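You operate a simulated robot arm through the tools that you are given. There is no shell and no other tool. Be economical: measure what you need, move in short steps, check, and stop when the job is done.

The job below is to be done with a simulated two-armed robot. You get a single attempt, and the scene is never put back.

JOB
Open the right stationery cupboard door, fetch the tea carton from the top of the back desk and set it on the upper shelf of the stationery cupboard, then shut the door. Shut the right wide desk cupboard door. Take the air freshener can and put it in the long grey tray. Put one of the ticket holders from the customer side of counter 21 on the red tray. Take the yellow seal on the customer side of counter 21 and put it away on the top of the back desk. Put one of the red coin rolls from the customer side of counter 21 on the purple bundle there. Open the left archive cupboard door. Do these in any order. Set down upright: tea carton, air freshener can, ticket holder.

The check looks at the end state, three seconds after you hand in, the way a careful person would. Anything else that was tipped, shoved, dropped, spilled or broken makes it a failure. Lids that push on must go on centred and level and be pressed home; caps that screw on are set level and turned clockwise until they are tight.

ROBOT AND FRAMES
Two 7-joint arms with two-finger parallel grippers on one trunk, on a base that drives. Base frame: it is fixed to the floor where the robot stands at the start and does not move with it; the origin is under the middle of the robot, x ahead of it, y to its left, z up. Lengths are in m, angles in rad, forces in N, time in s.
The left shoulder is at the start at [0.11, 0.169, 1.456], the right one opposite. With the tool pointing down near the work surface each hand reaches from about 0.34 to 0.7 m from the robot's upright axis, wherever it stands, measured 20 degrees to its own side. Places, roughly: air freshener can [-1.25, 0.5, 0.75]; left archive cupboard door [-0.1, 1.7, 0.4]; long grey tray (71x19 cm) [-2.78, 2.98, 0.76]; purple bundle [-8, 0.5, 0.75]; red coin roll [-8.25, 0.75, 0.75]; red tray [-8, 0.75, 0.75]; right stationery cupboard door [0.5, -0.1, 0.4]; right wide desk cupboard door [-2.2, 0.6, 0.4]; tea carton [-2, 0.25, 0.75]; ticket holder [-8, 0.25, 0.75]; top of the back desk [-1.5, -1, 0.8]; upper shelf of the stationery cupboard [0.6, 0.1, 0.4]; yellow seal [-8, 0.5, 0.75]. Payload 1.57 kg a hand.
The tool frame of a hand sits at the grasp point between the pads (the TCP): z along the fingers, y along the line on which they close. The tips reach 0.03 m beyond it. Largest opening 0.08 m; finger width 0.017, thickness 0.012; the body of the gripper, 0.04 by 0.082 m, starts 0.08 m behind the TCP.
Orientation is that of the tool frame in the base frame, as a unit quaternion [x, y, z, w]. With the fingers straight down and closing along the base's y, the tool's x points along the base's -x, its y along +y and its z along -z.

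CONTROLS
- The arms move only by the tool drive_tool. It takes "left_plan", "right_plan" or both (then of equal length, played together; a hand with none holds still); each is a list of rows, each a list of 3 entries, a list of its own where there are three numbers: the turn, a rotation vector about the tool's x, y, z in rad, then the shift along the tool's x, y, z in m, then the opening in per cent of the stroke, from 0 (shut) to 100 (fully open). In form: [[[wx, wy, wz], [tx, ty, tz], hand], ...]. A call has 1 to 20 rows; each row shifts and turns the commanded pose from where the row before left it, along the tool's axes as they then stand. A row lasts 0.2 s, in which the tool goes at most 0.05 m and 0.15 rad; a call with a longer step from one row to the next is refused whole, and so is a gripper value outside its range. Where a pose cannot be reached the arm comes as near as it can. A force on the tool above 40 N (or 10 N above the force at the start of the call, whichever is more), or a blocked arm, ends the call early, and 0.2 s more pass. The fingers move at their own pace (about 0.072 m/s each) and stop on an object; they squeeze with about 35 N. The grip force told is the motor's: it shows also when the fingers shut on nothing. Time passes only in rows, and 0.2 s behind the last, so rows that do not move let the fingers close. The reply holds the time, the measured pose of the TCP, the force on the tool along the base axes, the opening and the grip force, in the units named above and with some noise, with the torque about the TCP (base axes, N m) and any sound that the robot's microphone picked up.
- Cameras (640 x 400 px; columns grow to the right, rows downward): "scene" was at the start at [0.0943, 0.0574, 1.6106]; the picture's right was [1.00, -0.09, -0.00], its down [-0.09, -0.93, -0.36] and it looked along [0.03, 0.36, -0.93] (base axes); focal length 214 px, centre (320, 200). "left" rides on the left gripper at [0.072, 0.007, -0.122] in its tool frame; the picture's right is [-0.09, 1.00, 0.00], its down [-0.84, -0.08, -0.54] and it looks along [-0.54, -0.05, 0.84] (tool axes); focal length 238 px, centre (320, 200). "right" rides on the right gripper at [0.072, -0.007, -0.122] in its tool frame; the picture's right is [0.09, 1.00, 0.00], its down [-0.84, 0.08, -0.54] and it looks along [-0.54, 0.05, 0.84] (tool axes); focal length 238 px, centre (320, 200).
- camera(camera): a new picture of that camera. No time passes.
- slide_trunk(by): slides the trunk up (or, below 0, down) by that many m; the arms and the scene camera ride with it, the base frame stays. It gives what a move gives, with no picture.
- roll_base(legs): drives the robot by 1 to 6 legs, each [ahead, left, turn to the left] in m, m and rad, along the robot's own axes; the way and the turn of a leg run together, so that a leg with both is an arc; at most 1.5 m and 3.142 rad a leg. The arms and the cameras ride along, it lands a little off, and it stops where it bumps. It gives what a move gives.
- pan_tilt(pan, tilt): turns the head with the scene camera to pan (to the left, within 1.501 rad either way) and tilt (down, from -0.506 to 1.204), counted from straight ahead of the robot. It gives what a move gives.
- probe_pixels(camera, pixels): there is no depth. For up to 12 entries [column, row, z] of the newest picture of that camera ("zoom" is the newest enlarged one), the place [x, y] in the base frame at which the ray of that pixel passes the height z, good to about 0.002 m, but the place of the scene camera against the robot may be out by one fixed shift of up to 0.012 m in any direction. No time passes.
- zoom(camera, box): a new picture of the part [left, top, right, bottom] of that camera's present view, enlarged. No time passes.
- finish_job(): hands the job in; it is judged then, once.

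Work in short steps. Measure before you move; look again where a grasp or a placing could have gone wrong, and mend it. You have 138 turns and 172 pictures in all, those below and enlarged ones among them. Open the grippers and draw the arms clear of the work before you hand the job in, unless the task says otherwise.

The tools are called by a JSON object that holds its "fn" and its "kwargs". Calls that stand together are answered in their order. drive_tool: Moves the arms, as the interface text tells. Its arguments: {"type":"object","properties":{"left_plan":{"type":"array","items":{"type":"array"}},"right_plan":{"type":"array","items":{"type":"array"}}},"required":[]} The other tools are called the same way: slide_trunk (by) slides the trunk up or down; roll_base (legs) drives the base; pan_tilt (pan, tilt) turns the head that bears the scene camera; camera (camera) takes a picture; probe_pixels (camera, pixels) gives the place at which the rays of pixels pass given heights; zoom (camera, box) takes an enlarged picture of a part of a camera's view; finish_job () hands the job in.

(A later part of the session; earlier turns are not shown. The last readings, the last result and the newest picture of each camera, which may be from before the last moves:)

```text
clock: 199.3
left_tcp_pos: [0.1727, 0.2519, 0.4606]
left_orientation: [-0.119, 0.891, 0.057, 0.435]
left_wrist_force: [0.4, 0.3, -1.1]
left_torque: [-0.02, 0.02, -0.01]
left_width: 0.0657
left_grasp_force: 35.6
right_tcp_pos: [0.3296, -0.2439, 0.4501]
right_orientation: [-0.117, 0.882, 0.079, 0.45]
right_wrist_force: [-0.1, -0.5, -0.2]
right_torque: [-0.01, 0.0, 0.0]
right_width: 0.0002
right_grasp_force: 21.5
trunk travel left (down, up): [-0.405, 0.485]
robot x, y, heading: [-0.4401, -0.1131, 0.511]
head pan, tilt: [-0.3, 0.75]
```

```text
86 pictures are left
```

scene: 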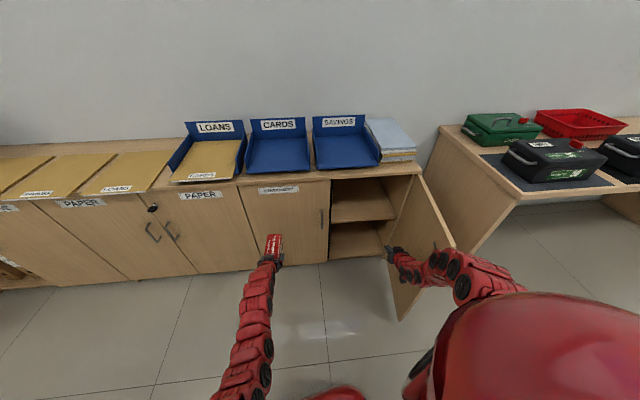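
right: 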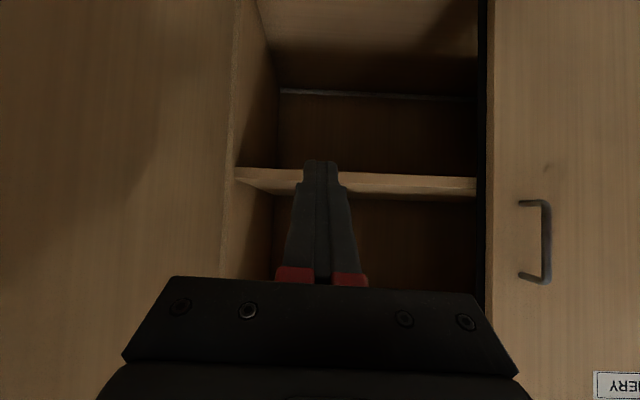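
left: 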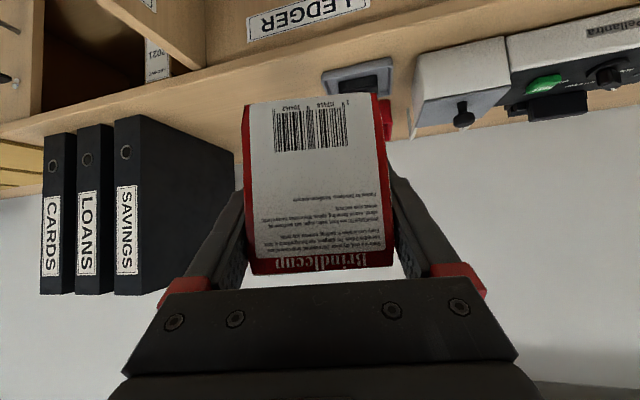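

The door is ~85° open. To insert the carton I need the left arm extended at lower trunk and the right hand folded tool-down: I back off 0.15, rearrange both arms, then lower the trunk by 0.2.

{"fn": "roll_base", "kwargs": {"legs": [[-0.147, 0.028, 0]]}}

{"fn": "drive_tool", "kwargs": {"left_plan": [[[0, 0, 0], [-0.033, 0, -0.004], 40], [[0, 0, 0], [-0.033, 0, -0.004], 40], [[0, 0, 0], [-0.033, 0, -0.004], 40], [[0, 0, 0], [-0.033, 0, -0.004], 40], [[0, 0, 0], [-0.033, 0, -0.004], 40], [[0, 0, 0], [-0.033, 0, -0.004], 40], [[0, 0, 0], [-0.033, 0, -0.004], 40]], "right_plan": [[[0, 0.14, 0], [0, 0, 0], 0], [[0, 0.14, 0], [0, 0, 0], 0], [[0, 0.14, 0], [0, 0, 0], 0], [[0, 0.14, 0], [0, 0, 0], 0], [[0, 0.14, 0], [0.0, 0.01, 0], 0], [[0, 0.14, 0], [0.0, 0.01, -0.02], 0], [[0, 0.14, 0], [0, 0.01, -0.02], 0]]}}

{"fn": "slide_trunk", "kwargs": {"by": -0.2}}

{"fn": "camera", "kwargs": {"camera": "left"}}

{"fn": "camera", "kwargs": {"camera": "scene"}}

```text
clock: 200.7
left_tcp_pos: [0.0277, 0.2022, 0.4613]
left_orientation: [-0.118, 0.89, 0.058, 0.436]
left_wrist_force: [0.1, -0.2, -1.2]
left_torque: [0.04, 0.06, -0.01]
left_width: 0.0656
left_grasp_force: 35.3
right_tcp_pos: [0.1841, -0.2937, 0.4513]
right_orientation: [-0.118, 0.881, 0.079, 0.451]
right_wrist_force: [-0.5, 0.2, 1.3]
right_torque: [0.02, -0.02, 0.01]
right_width: 0.0
right_grasp_force: 21.8
trunk travel left (down, up): [-0.405, 0.485]
robot x, y, heading: [-0.5854, -0.1595, 0.513]
head pan, tilt: [-0.3, 0.75]
```

```text
clock: 202.2
left_tcp_pos: [0.1428, 0.2332, 0.6601]
left_orientation: [-0.118, 0.891, 0.057, 0.434]
left_wrist_force: [0.5, 0.8, -1.9]
left_torque: [-0.03, 0.04, 0.03]
left_width: 0.0657
left_grasp_force: 34.8
right_tcp_pos: [0.17, -0.2686, 0.4909]
right_orientation: [-0.146, 0.981, 0.053, 0.118]
right_wrist_force: [-1.1, 0.4, -0.8]
right_torque: [0.01, 0.0, -0.01]
right_width: 0.0
right_grasp_force: 21.5
right hand out of reach, approached as far as the arm can: row 4, 5
trunk travel left (down, up): [-0.405, 0.485]
robot x, y, heading: [-0.583, -0.1634, 0.51]
head pan, tilt: [-0.3, 0.75]
```

```text
clock: 204.4
left_tcp_pos: [0.1431, 0.2338, 0.4588]
left_orientation: [-0.118, 0.891, 0.058, 0.435]
left_wrist_force: [0.2, -0.2, -1.2]
left_torque: [-0.01, 0.07, 0.01]
left_width: 0.0657
left_grasp_force: 34.9
right_tcp_pos: [0.1694, -0.2685, 0.2907]
right_orientation: [-0.147, 0.981, 0.053, 0.118]
right_wrist_force: [-0.6, 0.7, 0.6]
right_torque: [-0.01, 0.0, 0.01]
right_width: 0.0
right_grasp_force: 21.3
trunk travel left (down, up): [-0.205, 0.685]
robot x, y, heading: [-0.5835, -0.1619, 0.512]
head pan, tilt: [-0.3, 0.75]
```

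```text
85 pictures are left
```

left: 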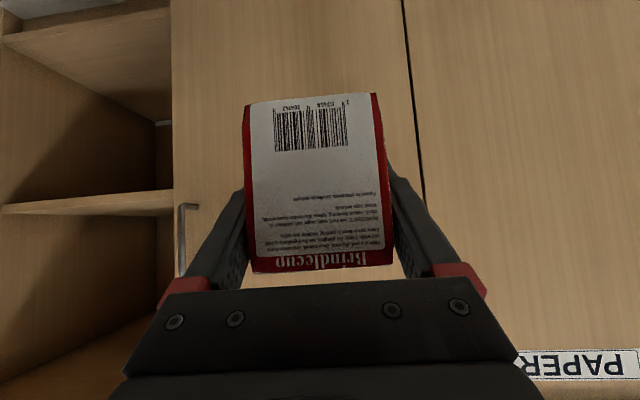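

```text
84 pictures are left
```

scene: 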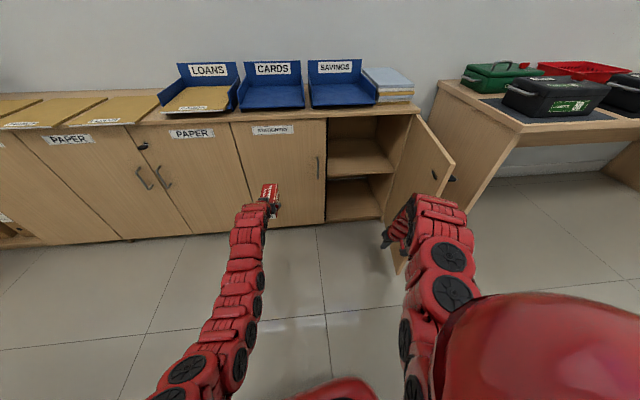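

I zoom at the shelf in the left camera (inverted) to measure its height.

{"fn": "zoom", "kwargs": {"camera": "left", "box": [0, 130, 192, 250]}}

{"fn": "zoom", "kwargs": {"camera": "scene", "box": [300, 100, 460, 240]}}

{"fn": "probe_pixels", "kwargs": {"camera": "left", "pixels": [[168, 192, 0.42], [168, 192, 0.4], [168, 214, 0.46], [168, 214, 0.44], [20, 210, 0.44], [20, 210, 0.42]]}}

```text
3.33 times, centred on (96, 190) of left
```

zoom: 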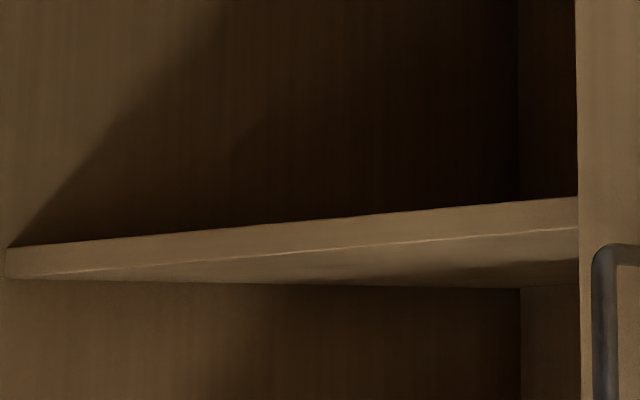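

```text
2.86 times, centred on (380, 170) of scene
```

zoom: 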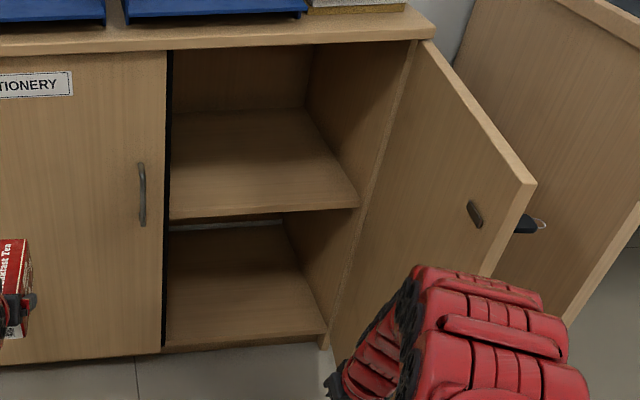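

```text
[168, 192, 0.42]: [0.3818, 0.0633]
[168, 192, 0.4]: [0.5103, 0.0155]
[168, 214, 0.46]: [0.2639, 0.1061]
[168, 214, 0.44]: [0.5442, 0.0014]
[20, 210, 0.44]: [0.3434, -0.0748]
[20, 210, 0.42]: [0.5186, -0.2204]
```

{"fn": "probe_pixels", "kwargs": {"camera": "zoom", "pixels": [[170, 220, 0.418], [358, 207, 0.418], [165, 347, 0.05], [310, 107, 0.418], [170, 112, 0.418], [410, 42, 0.72], [535, 185, 0.72]]}}

```text
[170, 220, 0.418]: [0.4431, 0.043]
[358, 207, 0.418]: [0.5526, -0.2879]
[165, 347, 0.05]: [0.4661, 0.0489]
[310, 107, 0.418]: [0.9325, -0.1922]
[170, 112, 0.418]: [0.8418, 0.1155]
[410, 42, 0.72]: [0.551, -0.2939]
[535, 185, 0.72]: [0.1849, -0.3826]
```

Shelf top z≈0.42, front u≈0.435, door tip u≈0.055. I fold the right hand back, yaw the carton left 0.4 and raise it slightly, then turn the base right 0.39.

{"fn": "drive_tool", "kwargs": {"left_plan": [[[-0.105, 0, -0.081], [-0.005, 0, -0.004], 40], [[-0.105, 0, -0.081], [-0.005, 0, -0.004], 40], [[-0.105, 0, -0.081], [-0.006, 0, -0.004], 40], [[0, 0, 0], [0, 0, 0], 40], [[0, 0, 0], [0, 0, 0], 40], [[0, 0, 0], [0, 0, 0], 40]], "right_plan": [[[0, 0, 0], [0.0385, -0.009, -0.01], 0], [[0, 0, 0], [0.0385, -0.009, -0.01], 0], [[0, 0, 0], [0.0385, -0.009, -0.01], 0], [[0, 0, 0], [0.0385, -0.009, -0.01], 0], [[0, 0, 0], [0.0385, -0.009, -0.01], 0], [[0, 0, 0], [0.0385, -0.009, -0.01], 0]]}}

{"fn": "roll_base", "kwargs": {"legs": [[0, 0, -0.39]]}}

{"fn": "camera", "kwargs": {"camera": "left"}}

{"fn": "pan_tilt", "kwargs": {"pan": 0.0, "tilt": 0.65}}

{"fn": "camera", "kwargs": {"camera": "scene"}}

```text
clock: 205.8
left_tcp_pos: [0.1432, 0.233, 0.4793]
left_orientation: [-0.292, 0.851, 0.143, 0.413]
left_wrist_force: [-0.6, -0.5, -1.9]
left_torque: [0.01, 0.02, -0.03]
left_width: 0.0659
left_grasp_force: 35.2
right_tcp_pos: [0.0077, -0.4118, 0.2315]
right_orientation: [-0.147, 0.981, 0.053, 0.118]
right_wrist_force: [-0.1, 0.5, -0.1]
right_torque: [0.0, -0.03, -0.02]
right_width: 0.0
right_grasp_force: 21.3
right hand out of reach, approached as far as the arm can: row 2, 3, 4, 5, 6
trunk travel left (down, up): [-0.205, 0.685]
robot x, y, heading: [-0.5843, -0.1616, 0.512]
head pan, tilt: [-0.3, 0.75]
```

```text
clock: 207.4
left_tcp_pos: [0.2381, -0.0705, 0.4784]
left_orientation: [-0.123, 0.89, 0.061, 0.434]
left_wrist_force: [-0.2, 0.7, -0.9]
left_torque: [0.0, 0.05, -0.01]
left_width: 0.0658
left_grasp_force: 35.1
right_tcp_pos: [-0.1294, -0.6168, 0.2313]
right_orientation: [0.046, 0.991, 0.028, 0.126]
right_wrist_force: [-0.1, -0.4, 0.7]
right_torque: [0.01, 0.0, -0.01]
right_width: 0.0002
right_grasp_force: 21.0
trunk travel left (down, up): [-0.205, 0.685]
robot x, y, heading: [-0.5855, -0.1594, 0.126]
head pan, tilt: [-0.3, 0.75]
```

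```text
81 pictures are left
```

left: 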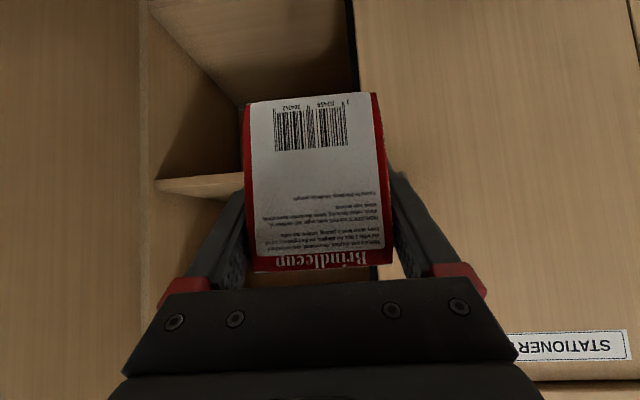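

```text
clock: 208.2
left_tcp_pos: [0.239, -0.071, 0.4788]
left_orientation: [-0.123, 0.89, 0.062, 0.434]
left_wrist_force: [-0.3, -0.7, -1.3]
left_torque: [0.01, 0.02, -0.02]
left_width: 0.0656
left_grasp_force: 35.0
right_tcp_pos: [-0.1302, -0.6179, 0.2314]
right_orientation: [0.046, 0.991, 0.029, 0.126]
right_wrist_force: [0.7, 0.2, 0.7]
right_torque: [-0.01, 0.0, -0.04]
right_width: 0.0
right_grasp_force: 21.7
trunk travel left (down, up): [-0.205, 0.685]
robot x, y, heading: [-0.5838, -0.1594, 0.124]
head pan, tilt: [0.0, 0.649]
```

```text
80 pictures are left
```

scene: 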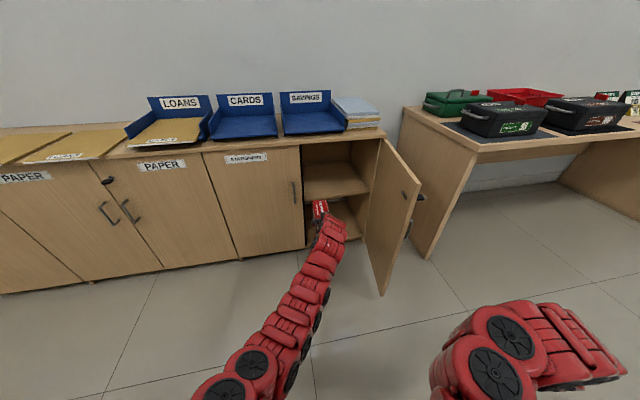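

Aligned: TCP u=0.205, v=-0.143, carton bottom ≈0.441 above shelf 0.42. I drive the carton into the cupboard in two legs.

{"fn": "roll_base", "kwargs": {"legs": [[0.2, -0.03, 0]]}}

{"fn": "camera", "kwargs": {"camera": "left"}}

{"fn": "camera", "kwargs": {"camera": "scene"}}

```text
clock: 209.8
left_tcp_pos: [0.4352, -0.0763, 0.4791]
left_orientation: [-0.124, 0.89, 0.062, 0.434]
left_wrist_force: [0.1, 0.3, -2.0]
left_torque: [0.02, 0.04, 0.05]
left_width: 0.0656
left_grasp_force: 35.1
right_tcp_pos: [0.0681, -0.6227, 0.2315]
right_orientation: [0.045, 0.991, 0.029, 0.125]
right_wrist_force: [-0.4, -0.1, -0.1]
right_torque: [0.0, 0.0, -0.02]
right_width: 0.0001
right_grasp_force: 21.7
trunk travel left (down, up): [-0.205, 0.685]
robot x, y, heading: [-0.3853, -0.1697, 0.131]
head pan, tilt: [0.0, 0.649]
```

```text
79 pictures are left
```

left: 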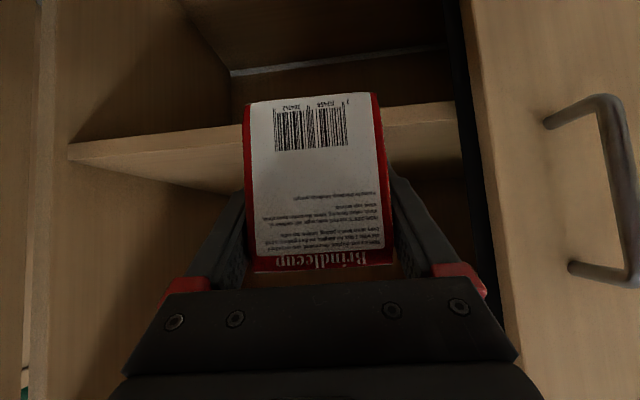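

```text
78 pictures are left
```

scene: 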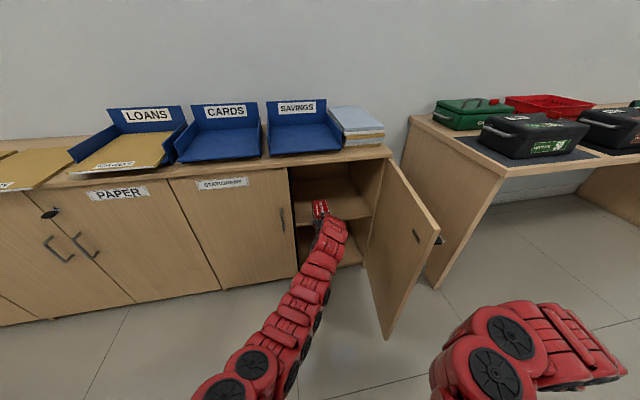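

Carton is centred in the opening. Second leg: ahead 0.165, then check.

{"fn": "roll_base", "kwargs": {"legs": [[0.165, -0.005, 0]]}}

{"fn": "camera", "kwargs": {"camera": "left"}}

{"fn": "camera", "kwargs": {"camera": "scene"}}

```text
clock: 211.2
left_tcp_pos: [0.5971, -0.0598, 0.4778]
left_orientation: [-0.123, 0.89, 0.06, 0.435]
left_wrist_force: [-1.1, -0.2, -0.8]
left_torque: [0.0, 0.04, -0.02]
left_width: 0.0658
left_grasp_force: 35.3
right_tcp_pos: [0.2318, -0.6063, 0.2318]
right_orientation: [0.044, 0.991, 0.029, 0.125]
right_wrist_force: [0.2, 0.2, 0.9]
right_torque: [-0.01, 0.0, -0.03]
right_width: 0.0
right_grasp_force: 21.0
trunk travel left (down, up): [-0.205, 0.685]
robot x, y, heading: [-0.2248, -0.1529, 0.123]
head pan, tilt: [0.0, 0.649]
```

```text
77 pictures are left
```

left: 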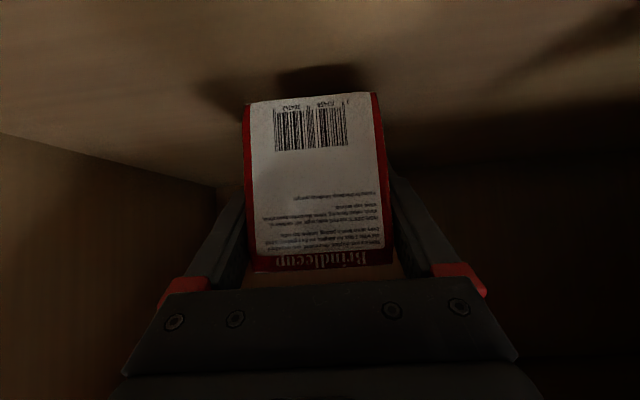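

```text
76 pictures are left
```

scene: 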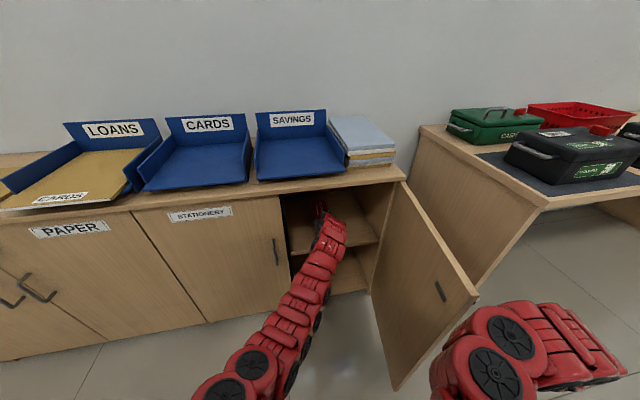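

In position (u=0.548, v=-0.246) over the shelf. I lower in small steps and watch the force.

{"fn": "drive_tool", "kwargs": {"left_plan": [[[0, 0, 0], [0.0032, 0, 0.0024], 40], [[0, 0, 0], [0.0032, 0, 0.0024], 40], [[0, 0, 0], [0.0024, 0, 0.0018], 40], [[0, 0, 0], [0, 0, 0], 40]]}}

{"fn": "drive_tool", "kwargs": {"left_plan": [[[0, 0, 0], [0.0024, 0, 0.0018], 40], [[0, 0, 0], [0, 0, 0], 40]]}}

{"fn": "drive_tool", "kwargs": {"left_plan": [[[0, 0, 0], [0.0024, 0, 0.0018], 40], [[0, 0, 0], [0, 0, 0], 40]]}}

{"fn": "drive_tool", "kwargs": {"left_plan": [[[0, 0, 0], [0.0016, 0, 0.0012], 40], [[0, 0, 0], [0, 0, 0], 40]]}}

```text
clock: 212.2
left_tcp_pos: [0.5971, -0.059, 0.4672]
left_orientation: [-0.123, 0.89, 0.061, 0.434]
left_wrist_force: [-0.3, -0.1, -2.6]
left_torque: [-0.01, 0.06, -0.01]
left_width: 0.0657
left_grasp_force: 35.5
right_tcp_pos: [0.2319, -0.6065, 0.2315]
right_orientation: [0.044, 0.991, 0.029, 0.125]
right_wrist_force: [0.2, -0.2, -0.7]
right_torque: [0.02, -0.03, 0.01]
right_width: 0.0001
right_grasp_force: 21.5
trunk travel left (down, up): [-0.205, 0.685]
robot x, y, heading: [-0.2211, -0.153, 0.123]
head pan, tilt: [0.0, 0.649]
```

```text
clock: 212.8
left_tcp_pos: [0.5971, -0.061, 0.4655]
left_orientation: [-0.123, 0.89, 0.061, 0.434]
left_wrist_force: [1.0, 0.1, -1.7]
left_torque: [0.0, 0.01, 0.02]
left_width: 0.0659
left_grasp_force: 34.9
right_tcp_pos: [0.2313, -0.6065, 0.2323]
right_orientation: [0.044, 0.991, 0.029, 0.127]
right_wrist_force: [-0.3, -0.2, 0.4]
right_torque: [0.02, -0.01, 0.05]
right_width: 0.0
right_grasp_force: 21.1
trunk travel left (down, up): [-0.205, 0.685]
robot x, y, heading: [-0.2253, -0.153, 0.125]
head pan, tilt: [0.0, 0.649]
```

```text
clock: 213.4
left_tcp_pos: [0.5978, -0.0593, 0.4612]
left_orientation: [-0.124, 0.89, 0.062, 0.434]
left_wrist_force: [0.0, -0.3, -0.9]
left_torque: [0.01, 0.06, 0.02]
left_width: 0.0659
left_grasp_force: 34.6
right_tcp_pos: [0.2308, -0.6079, 0.2312]
right_orientation: [0.044, 0.991, 0.029, 0.126]
right_wrist_force: [0.7, -0.2, 0.7]
right_torque: [-0.02, 0.05, -0.03]
right_width: 0.0
right_grasp_force: 21.4
trunk travel left (down, up): [-0.205, 0.685]
robot x, y, heading: [-0.2218, -0.1529, 0.123]
head pan, tilt: [0.0, 0.649]
```

```text
clock: 214.0
left_tcp_pos: [0.5979, -0.0597, 0.4587]
left_orientation: [-0.124, 0.89, 0.062, 0.434]
left_wrist_force: [-0.6, -0.3, -1.3]
left_torque: [0.02, 0.05, 0.02]
left_width: 0.0658
left_grasp_force: 34.9
right_tcp_pos: [0.2311, -0.6081, 0.2317]
right_orientation: [0.044, 0.991, 0.029, 0.126]
right_wrist_force: [-0.3, 0.0, 0.2]
right_torque: [-0.02, -0.02, 0.02]
right_width: 0.0
right_grasp_force: 21.5
trunk travel left (down, up): [-0.205, 0.685]
robot x, y, heading: [-0.2264, -0.1502, 0.12]
head pan, tilt: [0.0, 0.649]
```

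No contact yet at 0.459; I keep lowering by 2 mm steps.

{"fn": "drive_tool", "kwargs": {"left_plan": [[[0, 0, 0], [0.0016, 0, 0.0012], 40], [[0, 0, 0], [0, 0, 0], 40]]}}

{"fn": "drive_tool", "kwargs": {"left_plan": [[[0, 0, 0], [0.0016, 0, 0.0012], 40], [[0, 0, 0], [0, 0, 0], 40]]}}

{"fn": "drive_tool", "kwargs": {"left_plan": [[[0, 0, 0], [0.0016, 0, 0.0012], 40], [[0, 0, 0], [0, 0, 0], 40]]}}

{"fn": "drive_tool", "kwargs": {"left_plan": [[[0, 0, 0], [0.0016, 0, 0.0012], 40], [[0, 0, 0], [0, 0, 0], 40]]}}

{"fn": "camera", "kwargs": {"camera": "left"}}

```text
clock: 214.6
left_tcp_pos: [0.5969, -0.0594, 0.4581]
left_orientation: [-0.123, 0.89, 0.061, 0.434]
left_wrist_force: [1.2, 0.1, 2.9]
left_torque: [-0.05, -0.41, 0.03]
left_width: 0.0657
left_grasp_force: 34.6
right_tcp_pos: [0.2301, -0.6082, 0.2326]
right_orientation: [0.045, 0.991, 0.029, 0.126]
right_wrist_force: [0.0, -0.6, 0.3]
right_torque: [-0.02, 0.01, -0.01]
right_width: 0.0001
right_grasp_force: 21.7
trunk travel left (down, up): [-0.205, 0.685]
robot x, y, heading: [-0.2248, -0.1528, 0.126]
head pan, tilt: [0.0, 0.649]
```

```text
clock: 215.2
left_tcp_pos: [0.5971, -0.0593, 0.4577]
left_orientation: [-0.125, 0.889, 0.062, 0.436]
left_wrist_force: [1.3, 1.1, 10.1]
left_torque: [0.11, -1.15, 0.09]
left_width: 0.0659
left_grasp_force: 34.4
right_tcp_pos: [0.2298, -0.6069, 0.2329]
right_orientation: [0.044, 0.991, 0.029, 0.127]
right_wrist_force: [-0.8, 0.3, -0.6]
right_torque: [0.02, -0.01, 0.0]
right_width: 0.0002
right_grasp_force: 21.6
trunk travel left (down, up): [-0.205, 0.685]
robot x, y, heading: [-0.2257, -0.1517, 0.122]
head pan, tilt: [0.0, 0.649]
```

```text
clock: 215.8
left_tcp_pos: [0.596, -0.0603, 0.4554]
left_orientation: [-0.124, 0.889, 0.062, 0.436]
left_wrist_force: [4.9, 1.7, 21.5]
left_torque: [-0.18, 0.61, -0.02]
left_width: 0.0655
left_grasp_force: 34.7
right_tcp_pos: [0.2295, -0.6076, 0.2334]
right_orientation: [0.043, 0.991, 0.03, 0.127]
right_wrist_force: [-0.1, -0.2, -0.6]
right_torque: [0.05, 0.0, 0.0]
right_width: 0.0003
right_grasp_force: 21.1
trunk travel left (down, up): [-0.205, 0.685]
robot x, y, heading: [-0.2239, -0.1527, 0.129]
head pan, tilt: [0.0, 0.649]
```

```text
clock: 216.4
left_tcp_pos: [0.597, -0.0591, 0.4561]
left_orientation: [-0.123, 0.889, 0.06, 0.437]
left_wrist_force: [4.0, 0.7, 32.1]
left_torque: [-0.12, 0.69, -0.01]
left_width: 0.0657
left_grasp_force: 35.0
right_tcp_pos: [0.2309, -0.6073, 0.2333]
right_orientation: [0.044, 0.99, 0.03, 0.127]
right_wrist_force: [0.4, -0.2, 0.6]
right_torque: [-0.02, 0.0, 0.01]
right_width: 0.0
right_grasp_force: 21.2
trunk travel left (down, up): [-0.205, 0.685]
robot x, y, heading: [-0.2247, -0.1537, 0.123]
head pan, tilt: [0.0, 0.649]
```

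```text
75 pictures are left
```

left: 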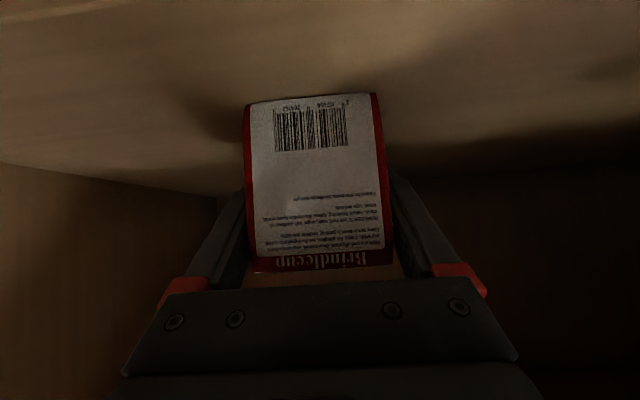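

Carton stands on the shelf. I ease up, open, and withdraw straight back along the carton's axis.

{"fn": "drive_tool", "kwargs": {"left_plan": [[[0, 0, 0], [-0.0024, 0, -0.0018], 40], [[0, 0, 0], [0, 0, 0], 100], [[0, 0, 0], [0, 0, 0], 100], [[0, 0, 0], [0, 0, 0], 100], [[0, 0, 0], [0.0152, 0, -0.0198], 100], [[0, 0, 0], [0.0203, 0, -0.0263], 100], [[0, 0, 0], [0.0203, 0, -0.0263], 100]]}}

{"fn": "camera", "kwargs": {"camera": "left"}}

```text
clock: 218.0
left_tcp_pos: [0.5078, -0.0862, 0.4592]
left_orientation: [-0.123, 0.889, 0.06, 0.436]
left_wrist_force: [0.0, 0.0, -0.3]
left_torque: [-0.03, -0.02, 0.01]
left_width: 0.0799
left_grasp_force: 0.1
right_tcp_pos: [0.2307, -0.6079, 0.2324]
right_orientation: [0.044, 0.991, 0.029, 0.126]
right_wrist_force: [-0.5, 0.0, -0.1]
right_torque: [-0.02, 0.01, -0.01]
right_width: 0.0
right_grasp_force: 21.1
trunk travel left (down, up): [-0.205, 0.685]
robot x, y, heading: [-0.2252, -0.1499, 0.127]
head pan, tilt: [0.0, 0.649]
```

```text
74 pictures are left
```

left: 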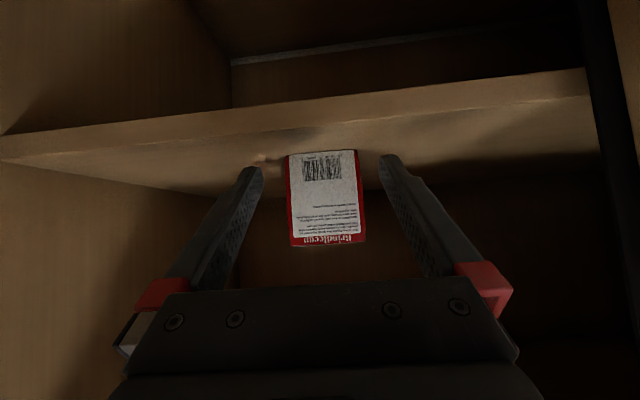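

The carton stands upright on the shelf. I withdraw, then fold the left arm and shift right so that the right hand comes to the outer side of the door.

{"fn": "roll_base", "kwargs": {"legs": [[-0.33, 0, 0], [0, -0.3, 0]]}}

{"fn": "drive_tool", "kwargs": {"left_plan": [[[0, 0.13, 0], [0.02, 0, -0.01], 100], [[0, 0.13, 0], [0.02, 0, -0.01], 100], [[0, 0.13, 0], [0.02, 0, -0.01], 100], [[0, 0.13, 0], [0.02, 0, -0.01], 100], [[0, 0.13, 0], [0.02, 0, 0], 100], [[0, 0.13, 0], [0.02, 0, 0], 100]], "right_plan": [[[0, 0, 0], [-0.036, 0.008, 0], 0], [[0, 0, 0], [-0.036, 0.008, 0], 0], [[0, 0, 0], [-0.036, 0.008, 0], 0], [[0, 0, 0], [-0.036, 0.008, 0], 0], [[0, 0, 0], [-0.036, 0.008, 0], 0], [[0, 0, 0], [-0.036, 0.008, 0], 0]]}}

{"fn": "roll_base", "kwargs": {"legs": [[0, 0, 0.385]]}}

{"fn": "pan_tilt", "kwargs": {"pan": -0.4, "tilt": 0.65}}

{"fn": "camera", "kwargs": {"camera": "scene"}}

```text
clock: 221.7
left_tcp_pos: [0.2153, -0.3758, 0.4576]
left_orientation: [-0.135, 0.887, 0.078, 0.434]
left_wrist_force: [-12.3, 17.9, -0.5]
left_torque: [-0.29, -0.38, -0.53]
left_width: 0.0625
left_grasp_force: 0.2
right_tcp_pos: [-0.0627, -0.9172, 0.2328]
right_orientation: [0.043, 0.991, 0.028, 0.126]
right_wrist_force: [0.3, 0.0, -0.4]
right_torque: [0.0, -0.04, 0.02]
right_width: 0.0001
right_grasp_force: 21.4
trunk travel left (down, up): [-0.205, 0.685]
robot x, y, heading: [-0.5222, -0.4637, 0.129]
head pan, tilt: [0.0, 0.649]
stopped in leg 2: the force on the tool passed its limit at 48 N (the readings are from after the stop); the commanded pose is now the measured one
```

```text
clock: 223.1
left_tcp_pos: [0.097, -0.4178, 0.4221]
left_orientation: [-0.151, 0.986, 0.02, 0.063]
left_wrist_force: [-1.2, 0.3, -0.1]
left_torque: [0.0, 0.01, 0.0]
left_width: 0.0799
left_grasp_force: 0.1
right_tcp_pos: [0.1516, -0.8914, 0.2871]
right_orientation: [0.043, 0.991, 0.03, 0.125]
right_wrist_force: [0.6, -0.3, 0.6]
right_torque: [0.03, -0.04, 0.01]
right_width: 0.0
right_grasp_force: 21.3
trunk travel left (down, up): [-0.205, 0.685]
robot x, y, heading: [-0.517, -0.4641, 0.127]
head pan, tilt: [0.0, 0.649]
```

```text
clock: 224.7
left_tcp_pos: [0.034, -0.1883, 0.4222]
left_orientation: [-0.339, 0.938, 0.031, 0.059]
left_wrist_force: [-1.3, -0.1, -0.7]
left_torque: [0.01, 0.0, -0.01]
left_width: 0.0801
left_grasp_force: 0.1
right_tcp_pos: [0.2643, -0.6068, 0.2871]
right_orientation: [-0.148, 0.98, 0.052, 0.118]
right_wrist_force: [0.4, 0.7, 0.1]
right_torque: [-0.02, -0.01, 0.0]
right_width: 0.0
right_grasp_force: 21.3
trunk travel left (down, up): [-0.205, 0.685]
robot x, y, heading: [-0.516, -0.4648, 0.509]
head pan, tilt: [0.0, 0.649]
```

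```text
clock: 225.5
left_tcp_pos: [0.0347, -0.1868, 0.4228]
left_orientation: [-0.339, 0.938, 0.031, 0.059]
left_wrist_force: [0.7, -0.4, -0.3]
left_torque: [-0.01, 0.02, 0.0]
left_width: 0.0802
left_grasp_force: 0.0
right_tcp_pos: [0.2647, -0.6056, 0.2869]
right_orientation: [-0.149, 0.98, 0.052, 0.118]
right_wrist_force: [0.1, 0.3, 0.5]
right_torque: [-0.03, 0.01, 0.0]
right_width: 0.0
right_grasp_force: 20.9
trunk travel left (down, up): [-0.205, 0.685]
robot x, y, heading: [-0.5212, -0.4622, 0.517]
head pan, tilt: [-0.4, 0.649]
```

```text
73 pictures are left
```

scene: 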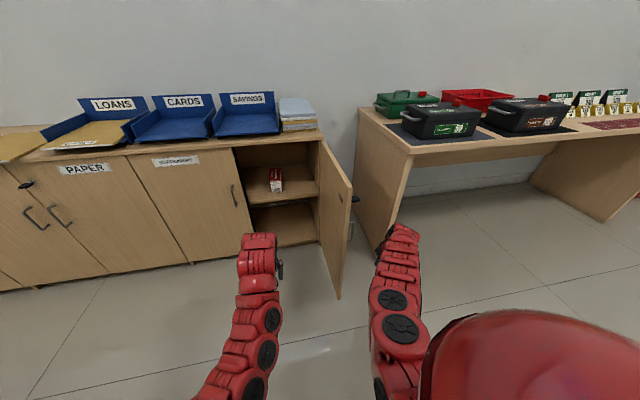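

The carton stands inside; the door is ~90° open and my right hand is on its outer side. I step forward 0.1 and sweep the hand left with the arm to swing the door.

{"fn": "roll_base", "kwargs": {"legs": [[0.108, -0.02, 0]]}}

{"fn": "drive_tool", "kwargs": {"right_plan": [[[0, 0, 0], [0, 0.03, 0], 0], [[0, 0, 0], [0, 0.03, 0], 0], [[0, 0, 0], [0, 0.025, 0], 0], [[0, 0, 0], [0, 0.02, 0], 0], [[0, 0, 0], [0, 0.02, 0], 0], [[0, 0, 0], [0, 0.025, 0], 0], [[0, 0, 0], [0, 0.03, 0], 0], [[0, 0, 0], [0, 0.03, 0], 0], [[0, 0, 0], [0, 0.03, 0], 0], [[0, 0, 0], [0, 0.03, 0], 0], [[0, 0, 0], [0, 0.03, 0], 0], [[0, 0, 0], [0, 0.03, 0], 0], [[0, 0, 0], [0, 0.03, 0], 0], [[0, 0, 0], [0, 0.03, 0], 0]]}}

{"fn": "camera", "kwargs": {"camera": "scene"}}

```text
clock: 226.7
left_tcp_pos: [0.1347, -0.1528, 0.4216]
left_orientation: [-0.338, 0.939, 0.031, 0.059]
left_wrist_force: [0.3, -0.1, 0.2]
left_torque: [0.01, -0.01, 0.02]
left_width: 0.08
left_grasp_force: 0.0
right_tcp_pos: [0.3653, -0.5716, 0.2869]
right_orientation: [-0.148, 0.981, 0.053, 0.118]
right_wrist_force: [-0.1, 0.0, -0.4]
right_torque: [0.0, 0.01, 0.04]
right_width: 0.0001
right_grasp_force: 20.8
trunk travel left (down, up): [-0.205, 0.685]
robot x, y, heading: [-0.4213, -0.4289, 0.515]
head pan, tilt: [-0.4, 0.649]
```

```text
clock: 229.7
left_tcp_pos: [0.136, -0.1539, 0.4225]
left_orientation: [-0.339, 0.939, 0.031, 0.06]
left_wrist_force: [0.6, 0.5, 0.4]
left_torque: [-0.01, 0.01, 0.0]
left_width: 0.08
left_grasp_force: 0.1
right_tcp_pos: [0.2541, -0.2212, 0.3127]
right_orientation: [-0.148, 0.98, 0.053, 0.119]
right_wrist_force: [-0.5, -0.5, -0.2]
right_torque: [-0.02, 0.03, -0.01]
right_width: 0.0
right_grasp_force: 21.1
right hand out of reach, approached as far as the arm can: row 14
trunk travel left (down, up): [-0.205, 0.685]
robot x, y, heading: [-0.4189, -0.426, 0.51]
head pan, tilt: [-0.4, 0.649]
```

```text
72 pictures are left
```

scene: 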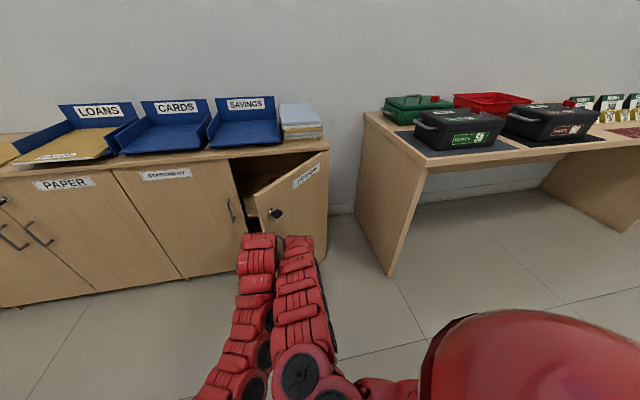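

Door is about 35–40° from shut. I drive forward 0.12, then push the last bit with the arm.

{"fn": "roll_base", "kwargs": {"legs": [[0.06, -0.012, 0], [0.06, -0.012, 0]]}}

{"fn": "camera", "kwargs": {"camera": "scene"}}

{"fn": "camera", "kwargs": {"camera": "right"}}

```text
clock: 231.3
left_tcp_pos: [0.2397, -0.1091, 0.4237]
left_orientation: [-0.347, 0.935, 0.037, 0.06]
left_wrist_force: [0.3, -0.2, 0.0]
left_torque: [-0.02, 0.03, -0.01]
left_width: 0.0803
left_grasp_force: 0.1
right_tcp_pos: [0.3588, -0.1857, 0.3144]
right_orientation: [-0.149, 0.98, 0.053, 0.12]
right_wrist_force: [-0.4, -1.0, 0.0]
right_torque: [-0.03, 0.04, -0.03]
right_width: 0.0001
right_grasp_force: 20.6
trunk travel left (down, up): [-0.205, 0.685]
robot x, y, heading: [-0.3126, -0.391, 0.517]
head pan, tilt: [-0.4, 0.649]
stopped in leg 2: the robot was blocked; the commanded pose is now the measured one
```

```text
71 pictures are left
```

scene: 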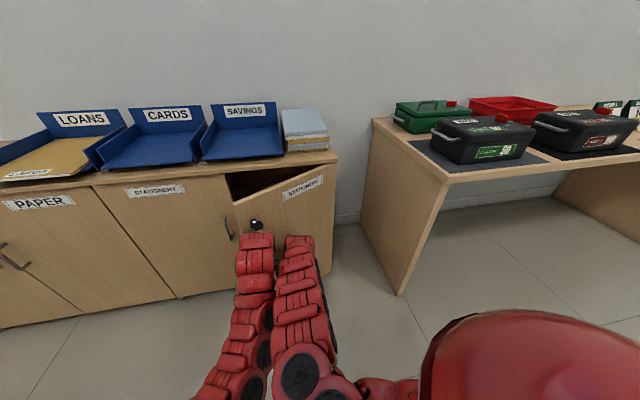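

```text
70 pictures are left
```

right: 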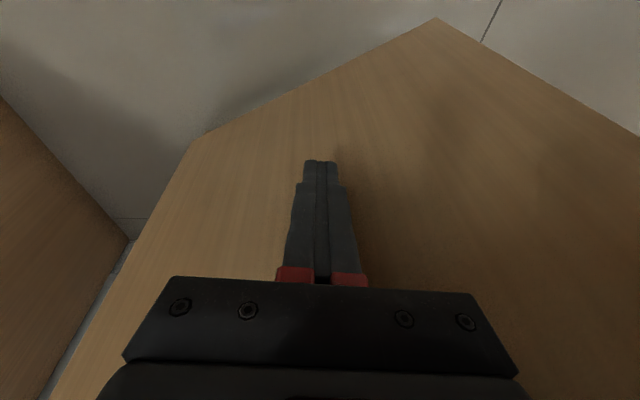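

Blocked — the left hand is meeting the door/handle. I pull the left hand back and then push on with the right arm alone.

{"fn": "drive_tool", "kwargs": {"left_plan": [[[0, 0, 0], [0.03, 0.02, -0.02], 100], [[0, 0, 0], [0.03, 0.02, -0.02], 100], [[0, 0, 0], [0.03, 0.03, -0.02], 100], [[0, 0, 0], [0, 0.03, -0.02], 100], [[0, 0, 0], [0, 0.03, -0.02], 100], [[0, 0, 0], [0, 0, 0], 100], [[0, 0, 0], [0, 0, 0], 100], [[0, 0, 0], [0, 0, 0], 100]], "right_plan": [[[0, 0, 0], [0, 0, 0], 0], [[0, 0, 0], [0, 0, 0], 0], [[0, 0, 0], [0, 0, 0], 0], [[0, 0, 0], [-0.015, 0, 0.004], 0], [[0, 0, 0], [-0.015, 0, 0.004], 0], [[0, 0, 0], [-0.015, 0, 0.004], 0], [[0, 0, 0], [-0.015, 0, 0.004], 0], [[0, 0, 0], [-0.015, 0, 0.004], 0]]}}

{"fn": "camera", "kwargs": {"camera": "scene"}}

```text
clock: 233.3
left_tcp_pos: [0.075, -0.0107, 0.4533]
left_orientation: [-0.414, 0.905, 0.083, 0.054]
left_wrist_force: [-0.4, 0.4, -0.7]
left_torque: [0.0, -0.02, 0.02]
left_width: 0.0802
left_grasp_force: 0.0
left hand out of reach, approached as far as the arm can: row 2, 3, 4, 5
right_tcp_pos: [0.3672, -0.1839, 0.3134]
right_orientation: [-0.15, 0.98, 0.054, 0.119]
right_wrist_force: [-0.5, 0.0, 0.8]
right_torque: [-0.01, -0.01, -0.01]
right_width: 0.0
right_grasp_force: 20.6
right hand out of reach, approached as far as the arm can: row 4, 5, 6, 7, 8
trunk travel left (down, up): [-0.205, 0.685]
robot x, y, heading: [-0.3128, -0.395, 0.516]
head pan, tilt: [-0.4, 0.649]
stopped in row 8 (left hand): the arm was blocked; the commanded pose is now the measured one
```

```text
69 pictures are left
```

scene: 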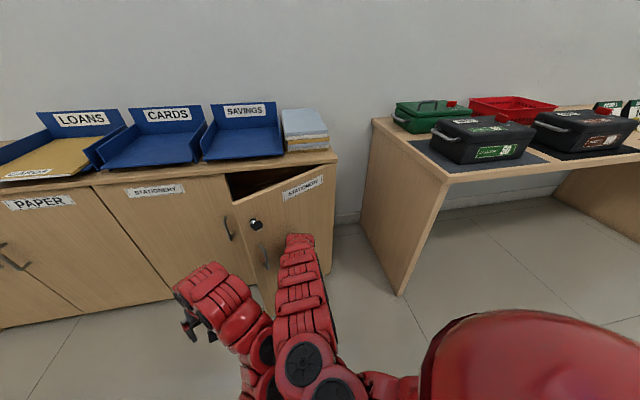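

The left hand is away now. I drive forward in small legs to close the door with the right hand.

{"fn": "roll_base", "kwargs": {"legs": [[0.05, -0.01, 0]]}}

{"fn": "roll_base", "kwargs": {"legs": [[0.03, -0.006, 0]]}}

{"fn": "camera", "kwargs": {"camera": "scene"}}

```text
clock: 234.2
left_tcp_pos: [0.1224, 0.0039, 0.4537]
left_orientation: [-0.413, 0.905, 0.083, 0.056]
left_wrist_force: [-1.1, -0.1, 0.5]
left_torque: [0.0, 0.03, 0.0]
left_width: 0.0799
left_grasp_force: 0.1
right_tcp_pos: [0.4153, -0.1688, 0.3124]
right_orientation: [-0.149, 0.98, 0.054, 0.119]
right_wrist_force: [-0.4, -0.1, -0.3]
right_torque: [-0.01, -0.03, -0.02]
right_width: 0.0001
right_grasp_force: 21.1
trunk travel left (down, up): [-0.205, 0.685]
robot x, y, heading: [-0.2672, -0.3783, 0.516]
head pan, tilt: [-0.4, 0.649]
```

```text
clock: 235.1
left_tcp_pos: [0.152, 0.0151, 0.4532]
left_orientation: [-0.413, 0.905, 0.083, 0.055]
left_wrist_force: [0.0, -0.6, 0.1]
left_torque: [0.0, -0.01, -0.03]
left_width: 0.0797
left_grasp_force: 0.1
right_tcp_pos: [0.4443, -0.1609, 0.3115]
right_orientation: [-0.148, 0.98, 0.054, 0.119]
right_wrist_force: [-0.5, 0.4, 0.0]
right_torque: [-0.01, -0.02, -0.01]
right_width: 0.0
right_grasp_force: 21.5
trunk travel left (down, up): [-0.205, 0.685]
robot x, y, heading: [-0.235, -0.3686, 0.513]
head pan, tilt: [-0.4, 0.649]
```

```text
68 pictures are left
```

scene: 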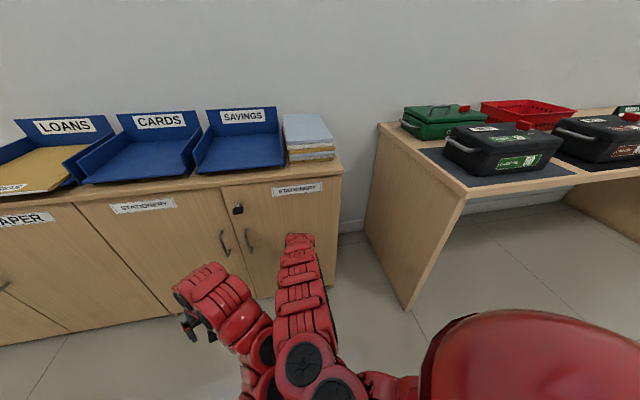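

Almost shut; one more small push and a closer look at the seam.

{"fn": "roll_base", "kwargs": {"legs": [[0.025, -0.005, 0]]}}

{"fn": "zoom", "kwargs": {"camera": "scene", "box": [190, 150, 350, 250]}}

```text
clock: 235.9
left_tcp_pos: [0.1746, 0.023, 0.455]
left_orientation: [-0.414, 0.905, 0.083, 0.054]
left_wrist_force: [-0.2, -0.3, -0.3]
left_torque: [0.02, 0.02, -0.04]
left_width: 0.0799
left_grasp_force: 0.0
right_tcp_pos: [0.4687, -0.1514, 0.3126]
right_orientation: [-0.149, 0.98, 0.055, 0.119]
right_wrist_force: [0.7, 0.2, 0.3]
right_torque: [0.03, 0.0, 0.03]
right_width: 0.0002
right_grasp_force: 21.6
trunk travel left (down, up): [-0.205, 0.685]
robot x, y, heading: [-0.2138, -0.3569, 0.519]
head pan, tilt: [-0.4, 0.649]
```

```text
4.00 times, centred on (270, 200) of scene
```

zoom: 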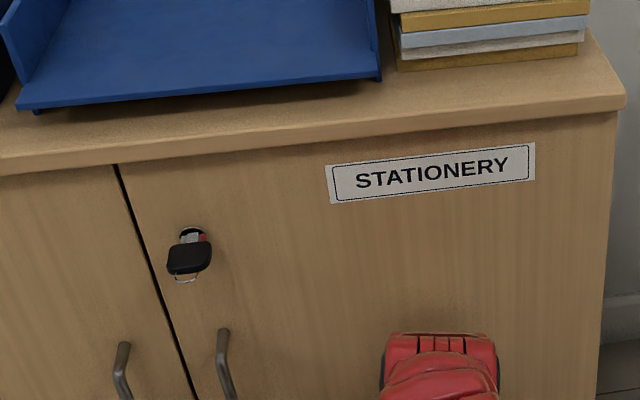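

It looks flush; a last short push until contact is felt, then I back off.

{"fn": "roll_base", "kwargs": {"legs": [[0.02, -0.004, 0]]}}

{"fn": "roll_base", "kwargs": {"legs": [[-0.3, 0.06, 0]]}}

{"fn": "zoom", "kwargs": {"camera": "scene", "box": [190, 110, 350, 210]}}

```text
clock: 236.7
left_tcp_pos: [0.1885, 0.0262, 0.4535]
left_orientation: [-0.414, 0.905, 0.083, 0.055]
left_wrist_force: [0.0, -0.1, -0.8]
left_torque: [0.02, 0.0, 0.01]
left_width: 0.0802
left_grasp_force: 0.1
right_tcp_pos: [0.4753, -0.1491, 0.3094]
right_orientation: [-0.15, 0.981, 0.054, 0.109]
right_wrist_force: [-9.4, -2.7, 4.0]
right_torque: [0.35, -0.86, 0.07]
right_width: 0.0
right_grasp_force: 21.0
trunk travel left (down, up): [-0.205, 0.685]
robot x, y, heading: [-0.2008, -0.3557, 0.515]
head pan, tilt: [-0.4, 0.649]
stopped in leg 1: the force on the tool passed its limit at 106 N (the readings are from after the stop); the commanded pose is now the measured one
```

```text
clock: 238.8
left_tcp_pos: [-0.1058, -0.0696, 0.4529]
left_orientation: [-0.415, 0.904, 0.083, 0.056]
left_wrist_force: [0.6, 0.2, 0.0]
left_torque: [-0.02, 0.01, -0.01]
left_width: 0.0801
left_grasp_force: 0.1
right_tcp_pos: [0.1832, -0.2445, 0.3101]
right_orientation: [-0.15, 0.981, 0.053, 0.108]
right_wrist_force: [0.6, 0.3, 0.6]
right_torque: [0.02, -0.01, 0.0]
right_width: 0.0
right_grasp_force: 21.7
trunk travel left (down, up): [-0.205, 0.685]
robot x, y, heading: [-0.4903, -0.4518, 0.515]
head pan, tilt: [-0.4, 0.649]
```

```text
4.00 times, centred on (270, 160) of scene
```

zoom: 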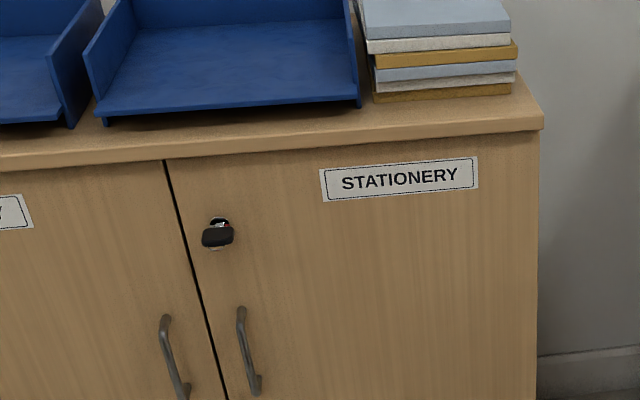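

The stationery door is shut. Now to counter 21: I raise the trunk, travel back along the row, turn around and look ahead.

{"fn": "slide_trunk", "kwargs": {"by": 0.4}}

{"fn": "slide_trunk", "kwargs": {"by": 0.28}}

{"fn": "roll_base", "kwargs": {"legs": [[0.08, 0, -0.19], [0, 1.06, 0], [0, 1.06, 0], [0, 0, 3.14], [1.45, 0, 0]]}}

{"fn": "pan_tilt", "kwargs": {"pan": 0.0, "tilt": 0.4}}

{"fn": "camera", "kwargs": {"camera": "scene"}}

```text
clock: 242.6
left_tcp_pos: [-0.1047, -0.0692, 0.8557]
left_orientation: [-0.414, 0.905, 0.084, 0.055]
left_wrist_force: [-1.1, 0.0, 0.3]
left_torque: [0.0, -0.01, -0.02]
left_width: 0.0799
left_grasp_force: 0.0
right_tcp_pos: [0.1828, -0.2443, 0.7097]
right_orientation: [-0.149, 0.981, 0.052, 0.11]
right_wrist_force: [-0.1, -0.3, 0.0]
right_torque: [0.0, -0.02, -0.03]
right_width: 0.0003
right_grasp_force: 21.5
trunk travel left (down, up): [-0.605, 0.285]
robot x, y, heading: [-0.4869, -0.4542, 0.517]
head pan, tilt: [-0.4, 0.649]
```

```text
clock: 245.5
left_tcp_pos: [-0.1042, -0.0698, 1.1335]
left_orientation: [-0.414, 0.905, 0.084, 0.054]
left_wrist_force: [0.3, 0.0, 0.9]
left_torque: [0.02, -0.04, 0.0]
left_width: 0.0798
left_grasp_force: 0.1
right_tcp_pos: [0.1847, -0.2445, 0.9897]
right_orientation: [-0.15, 0.981, 0.053, 0.109]
right_wrist_force: [0.5, -0.3, 0.4]
right_torque: [-0.01, -0.03, 0.0]
right_width: 0.0001
right_grasp_force: 21.6
trunk travel left (down, up): [-0.885, 0.005]
robot x, y, heading: [-0.488, -0.4536, 0.515]
head pan, tilt: [-0.4, 0.649]
```

```text
clock: 270.4
left_tcp_pos: [-2.8811, 0.9127, 1.1342]
left_orientation: [0.947, 0.306, -0.064, 0.077]
left_wrist_force: [-0.1, -0.1, -0.1]
left_torque: [-0.01, -0.03, 0.0]
left_width: 0.0801
left_grasp_force: 0.1
right_tcp_pos: [-3.119, 1.1514, 0.9897]
right_orientation: [0.992, 0.035, -0.114, 0.039]
right_wrist_force: [-0.8, 0.6, -0.3]
right_torque: [0.0, 0.02, -0.02]
right_width: 0.0
right_grasp_force: 21.2
trunk travel left (down, up): [-0.885, 0.005]
robot x, y, heading: [-2.4155, 1.1994, -2.866]
head pan, tilt: [-0.4, 0.649]
```

```text
clock: 271.3
left_tcp_pos: [-2.8807, 0.9147, 1.1342]
left_orientation: [0.947, 0.305, -0.064, 0.076]
left_wrist_force: [0.3, 0.2, -0.1]
left_torque: [0.0, 0.03, 0.01]
left_width: 0.0801
left_grasp_force: 0.1
right_tcp_pos: [-3.1203, 1.1523, 0.9893]
right_orientation: [0.992, 0.033, -0.114, 0.04]
right_wrist_force: [0.0, 1.0, -0.1]
right_torque: [-0.04, -0.03, -0.04]
right_width: 0.0
right_grasp_force: 21.3
trunk travel left (down, up): [-0.885, 0.005]
robot x, y, heading: [-2.4181, 1.1975, -2.861]
head pan, tilt: [0.0, 0.4]
```

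```text
65 pictures are left
```

scene: 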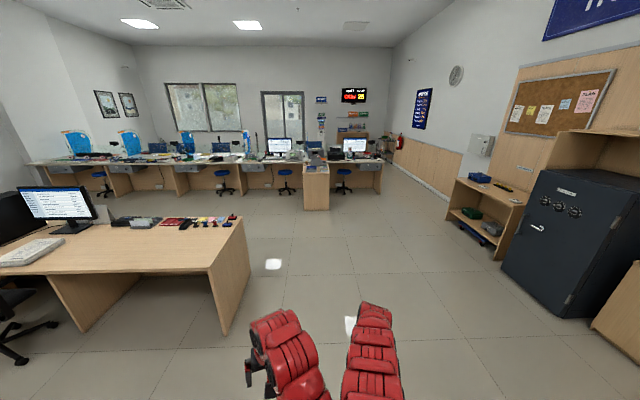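

The teller counters are ahead (monitors facing me, so customers are on the far side). I zoom in and measure the row and the passages.

{"fn": "zoom", "kwargs": {"camera": "scene", "box": [220, 100, 460, 220]}}

{"fn": "probe_pixels", "kwargs": {"camera": "zoom", "pixels": [[430, 175, 0.75], [300, 175, 0.75], [225, 170, 0.75], [110, 165, 0.75], [215, 295, 0.0], [290, 295, 0.0], [420, 255, 0.0], [440, 155, 0.75]]}}

```text
2.67 times, centred on (340, 160) of scene
```

zoom: 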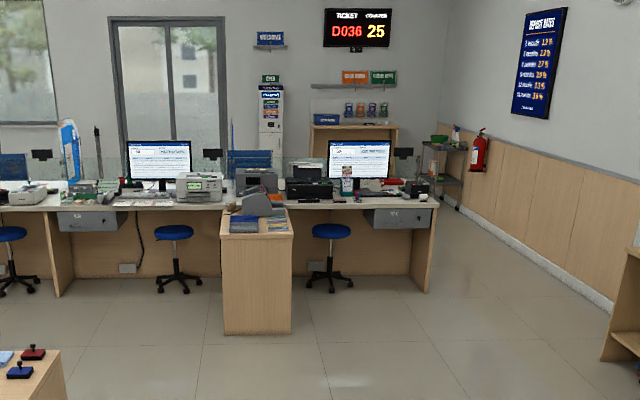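

```text
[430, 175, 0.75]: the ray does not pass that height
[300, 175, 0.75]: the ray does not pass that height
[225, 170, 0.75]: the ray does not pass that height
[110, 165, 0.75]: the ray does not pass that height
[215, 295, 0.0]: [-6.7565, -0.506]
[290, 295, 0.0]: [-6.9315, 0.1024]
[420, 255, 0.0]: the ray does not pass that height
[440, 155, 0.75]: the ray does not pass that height
```

{"fn": "probe_pixels", "kwargs": {"camera": "scene", "pixels": [[503, 292, 0.0], [445, 222, 0.0], [493, 258, 0.0], [222, 335, 0.0], [250, 272, 0.0], [385, 195, 0.0], [450, 200, 0.0], [380, 190, 0.0]]}}

```text
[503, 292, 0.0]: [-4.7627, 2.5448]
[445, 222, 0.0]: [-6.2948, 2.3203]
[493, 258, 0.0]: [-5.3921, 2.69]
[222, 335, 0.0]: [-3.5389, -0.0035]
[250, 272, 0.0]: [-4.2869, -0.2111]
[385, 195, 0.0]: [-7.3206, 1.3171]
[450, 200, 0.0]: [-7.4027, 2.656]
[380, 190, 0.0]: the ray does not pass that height
```

Passage to the customer side is at the right end: counter end v≈3.56, wall v≈4.86. I drive there in legs and look.

{"fn": "roll_base", "kwargs": {"legs": [[1.147, -0.32, 0], [1.147, -0.32, 0], [1.147, -0.32, 0], [0.474, -0.581, 0], [0.474, -0.581, 0]]}}

{"fn": "pan_tilt", "kwargs": {"pan": 0.3, "tilt": 0.5}}

{"fn": "camera", "kwargs": {"camera": "scene"}}

```text
clock: 295.8
left_tcp_pos: [-7.6726, 1.611, 1.1344]
left_orientation: [0.941, 0.323, -0.063, 0.077]
left_wrist_force: [0.4, -0.5, -0.7]
left_torque: [0.02, 0.0, -0.02]
left_width: 0.0801
left_grasp_force: 0.1
right_tcp_pos: [-7.9192, 1.8414, 0.9906]
right_orientation: [0.991, 0.052, -0.115, 0.042]
right_wrist_force: [-0.1, 0.0, -0.1]
right_torque: [0.01, -0.04, -0.01]
right_width: 0.0002
right_grasp_force: 21.4
trunk travel left (down, up): [-0.885, 0.005]
robot x, y, heading: [-7.2172, 1.9126, -2.824]
head pan, tilt: [0.0, 0.4]
```

```text
clock: 296.6
left_tcp_pos: [-7.6736, 1.6115, 1.1343]
left_orientation: [0.941, 0.323, -0.063, 0.078]
left_wrist_force: [0.0, -0.7, 0.1]
left_torque: [-0.01, 0.01, 0.03]
left_width: 0.08
left_grasp_force: 0.0
right_tcp_pos: [-7.9206, 1.842, 0.9896]
right_orientation: [0.991, 0.052, -0.114, 0.041]
right_wrist_force: [-0.4, -0.6, -0.1]
right_torque: [-0.03, 0.0, -0.03]
right_width: 0.0
right_grasp_force: 21.8
trunk travel left (down, up): [-0.885, 0.005]
robot x, y, heading: [-7.2195, 1.9107, -2.826]
head pan, tilt: [0.3, 0.499]
```

```text
63 pictures are left
```

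scene: 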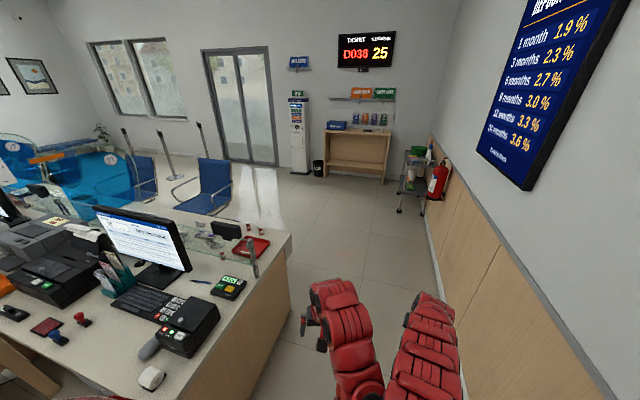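

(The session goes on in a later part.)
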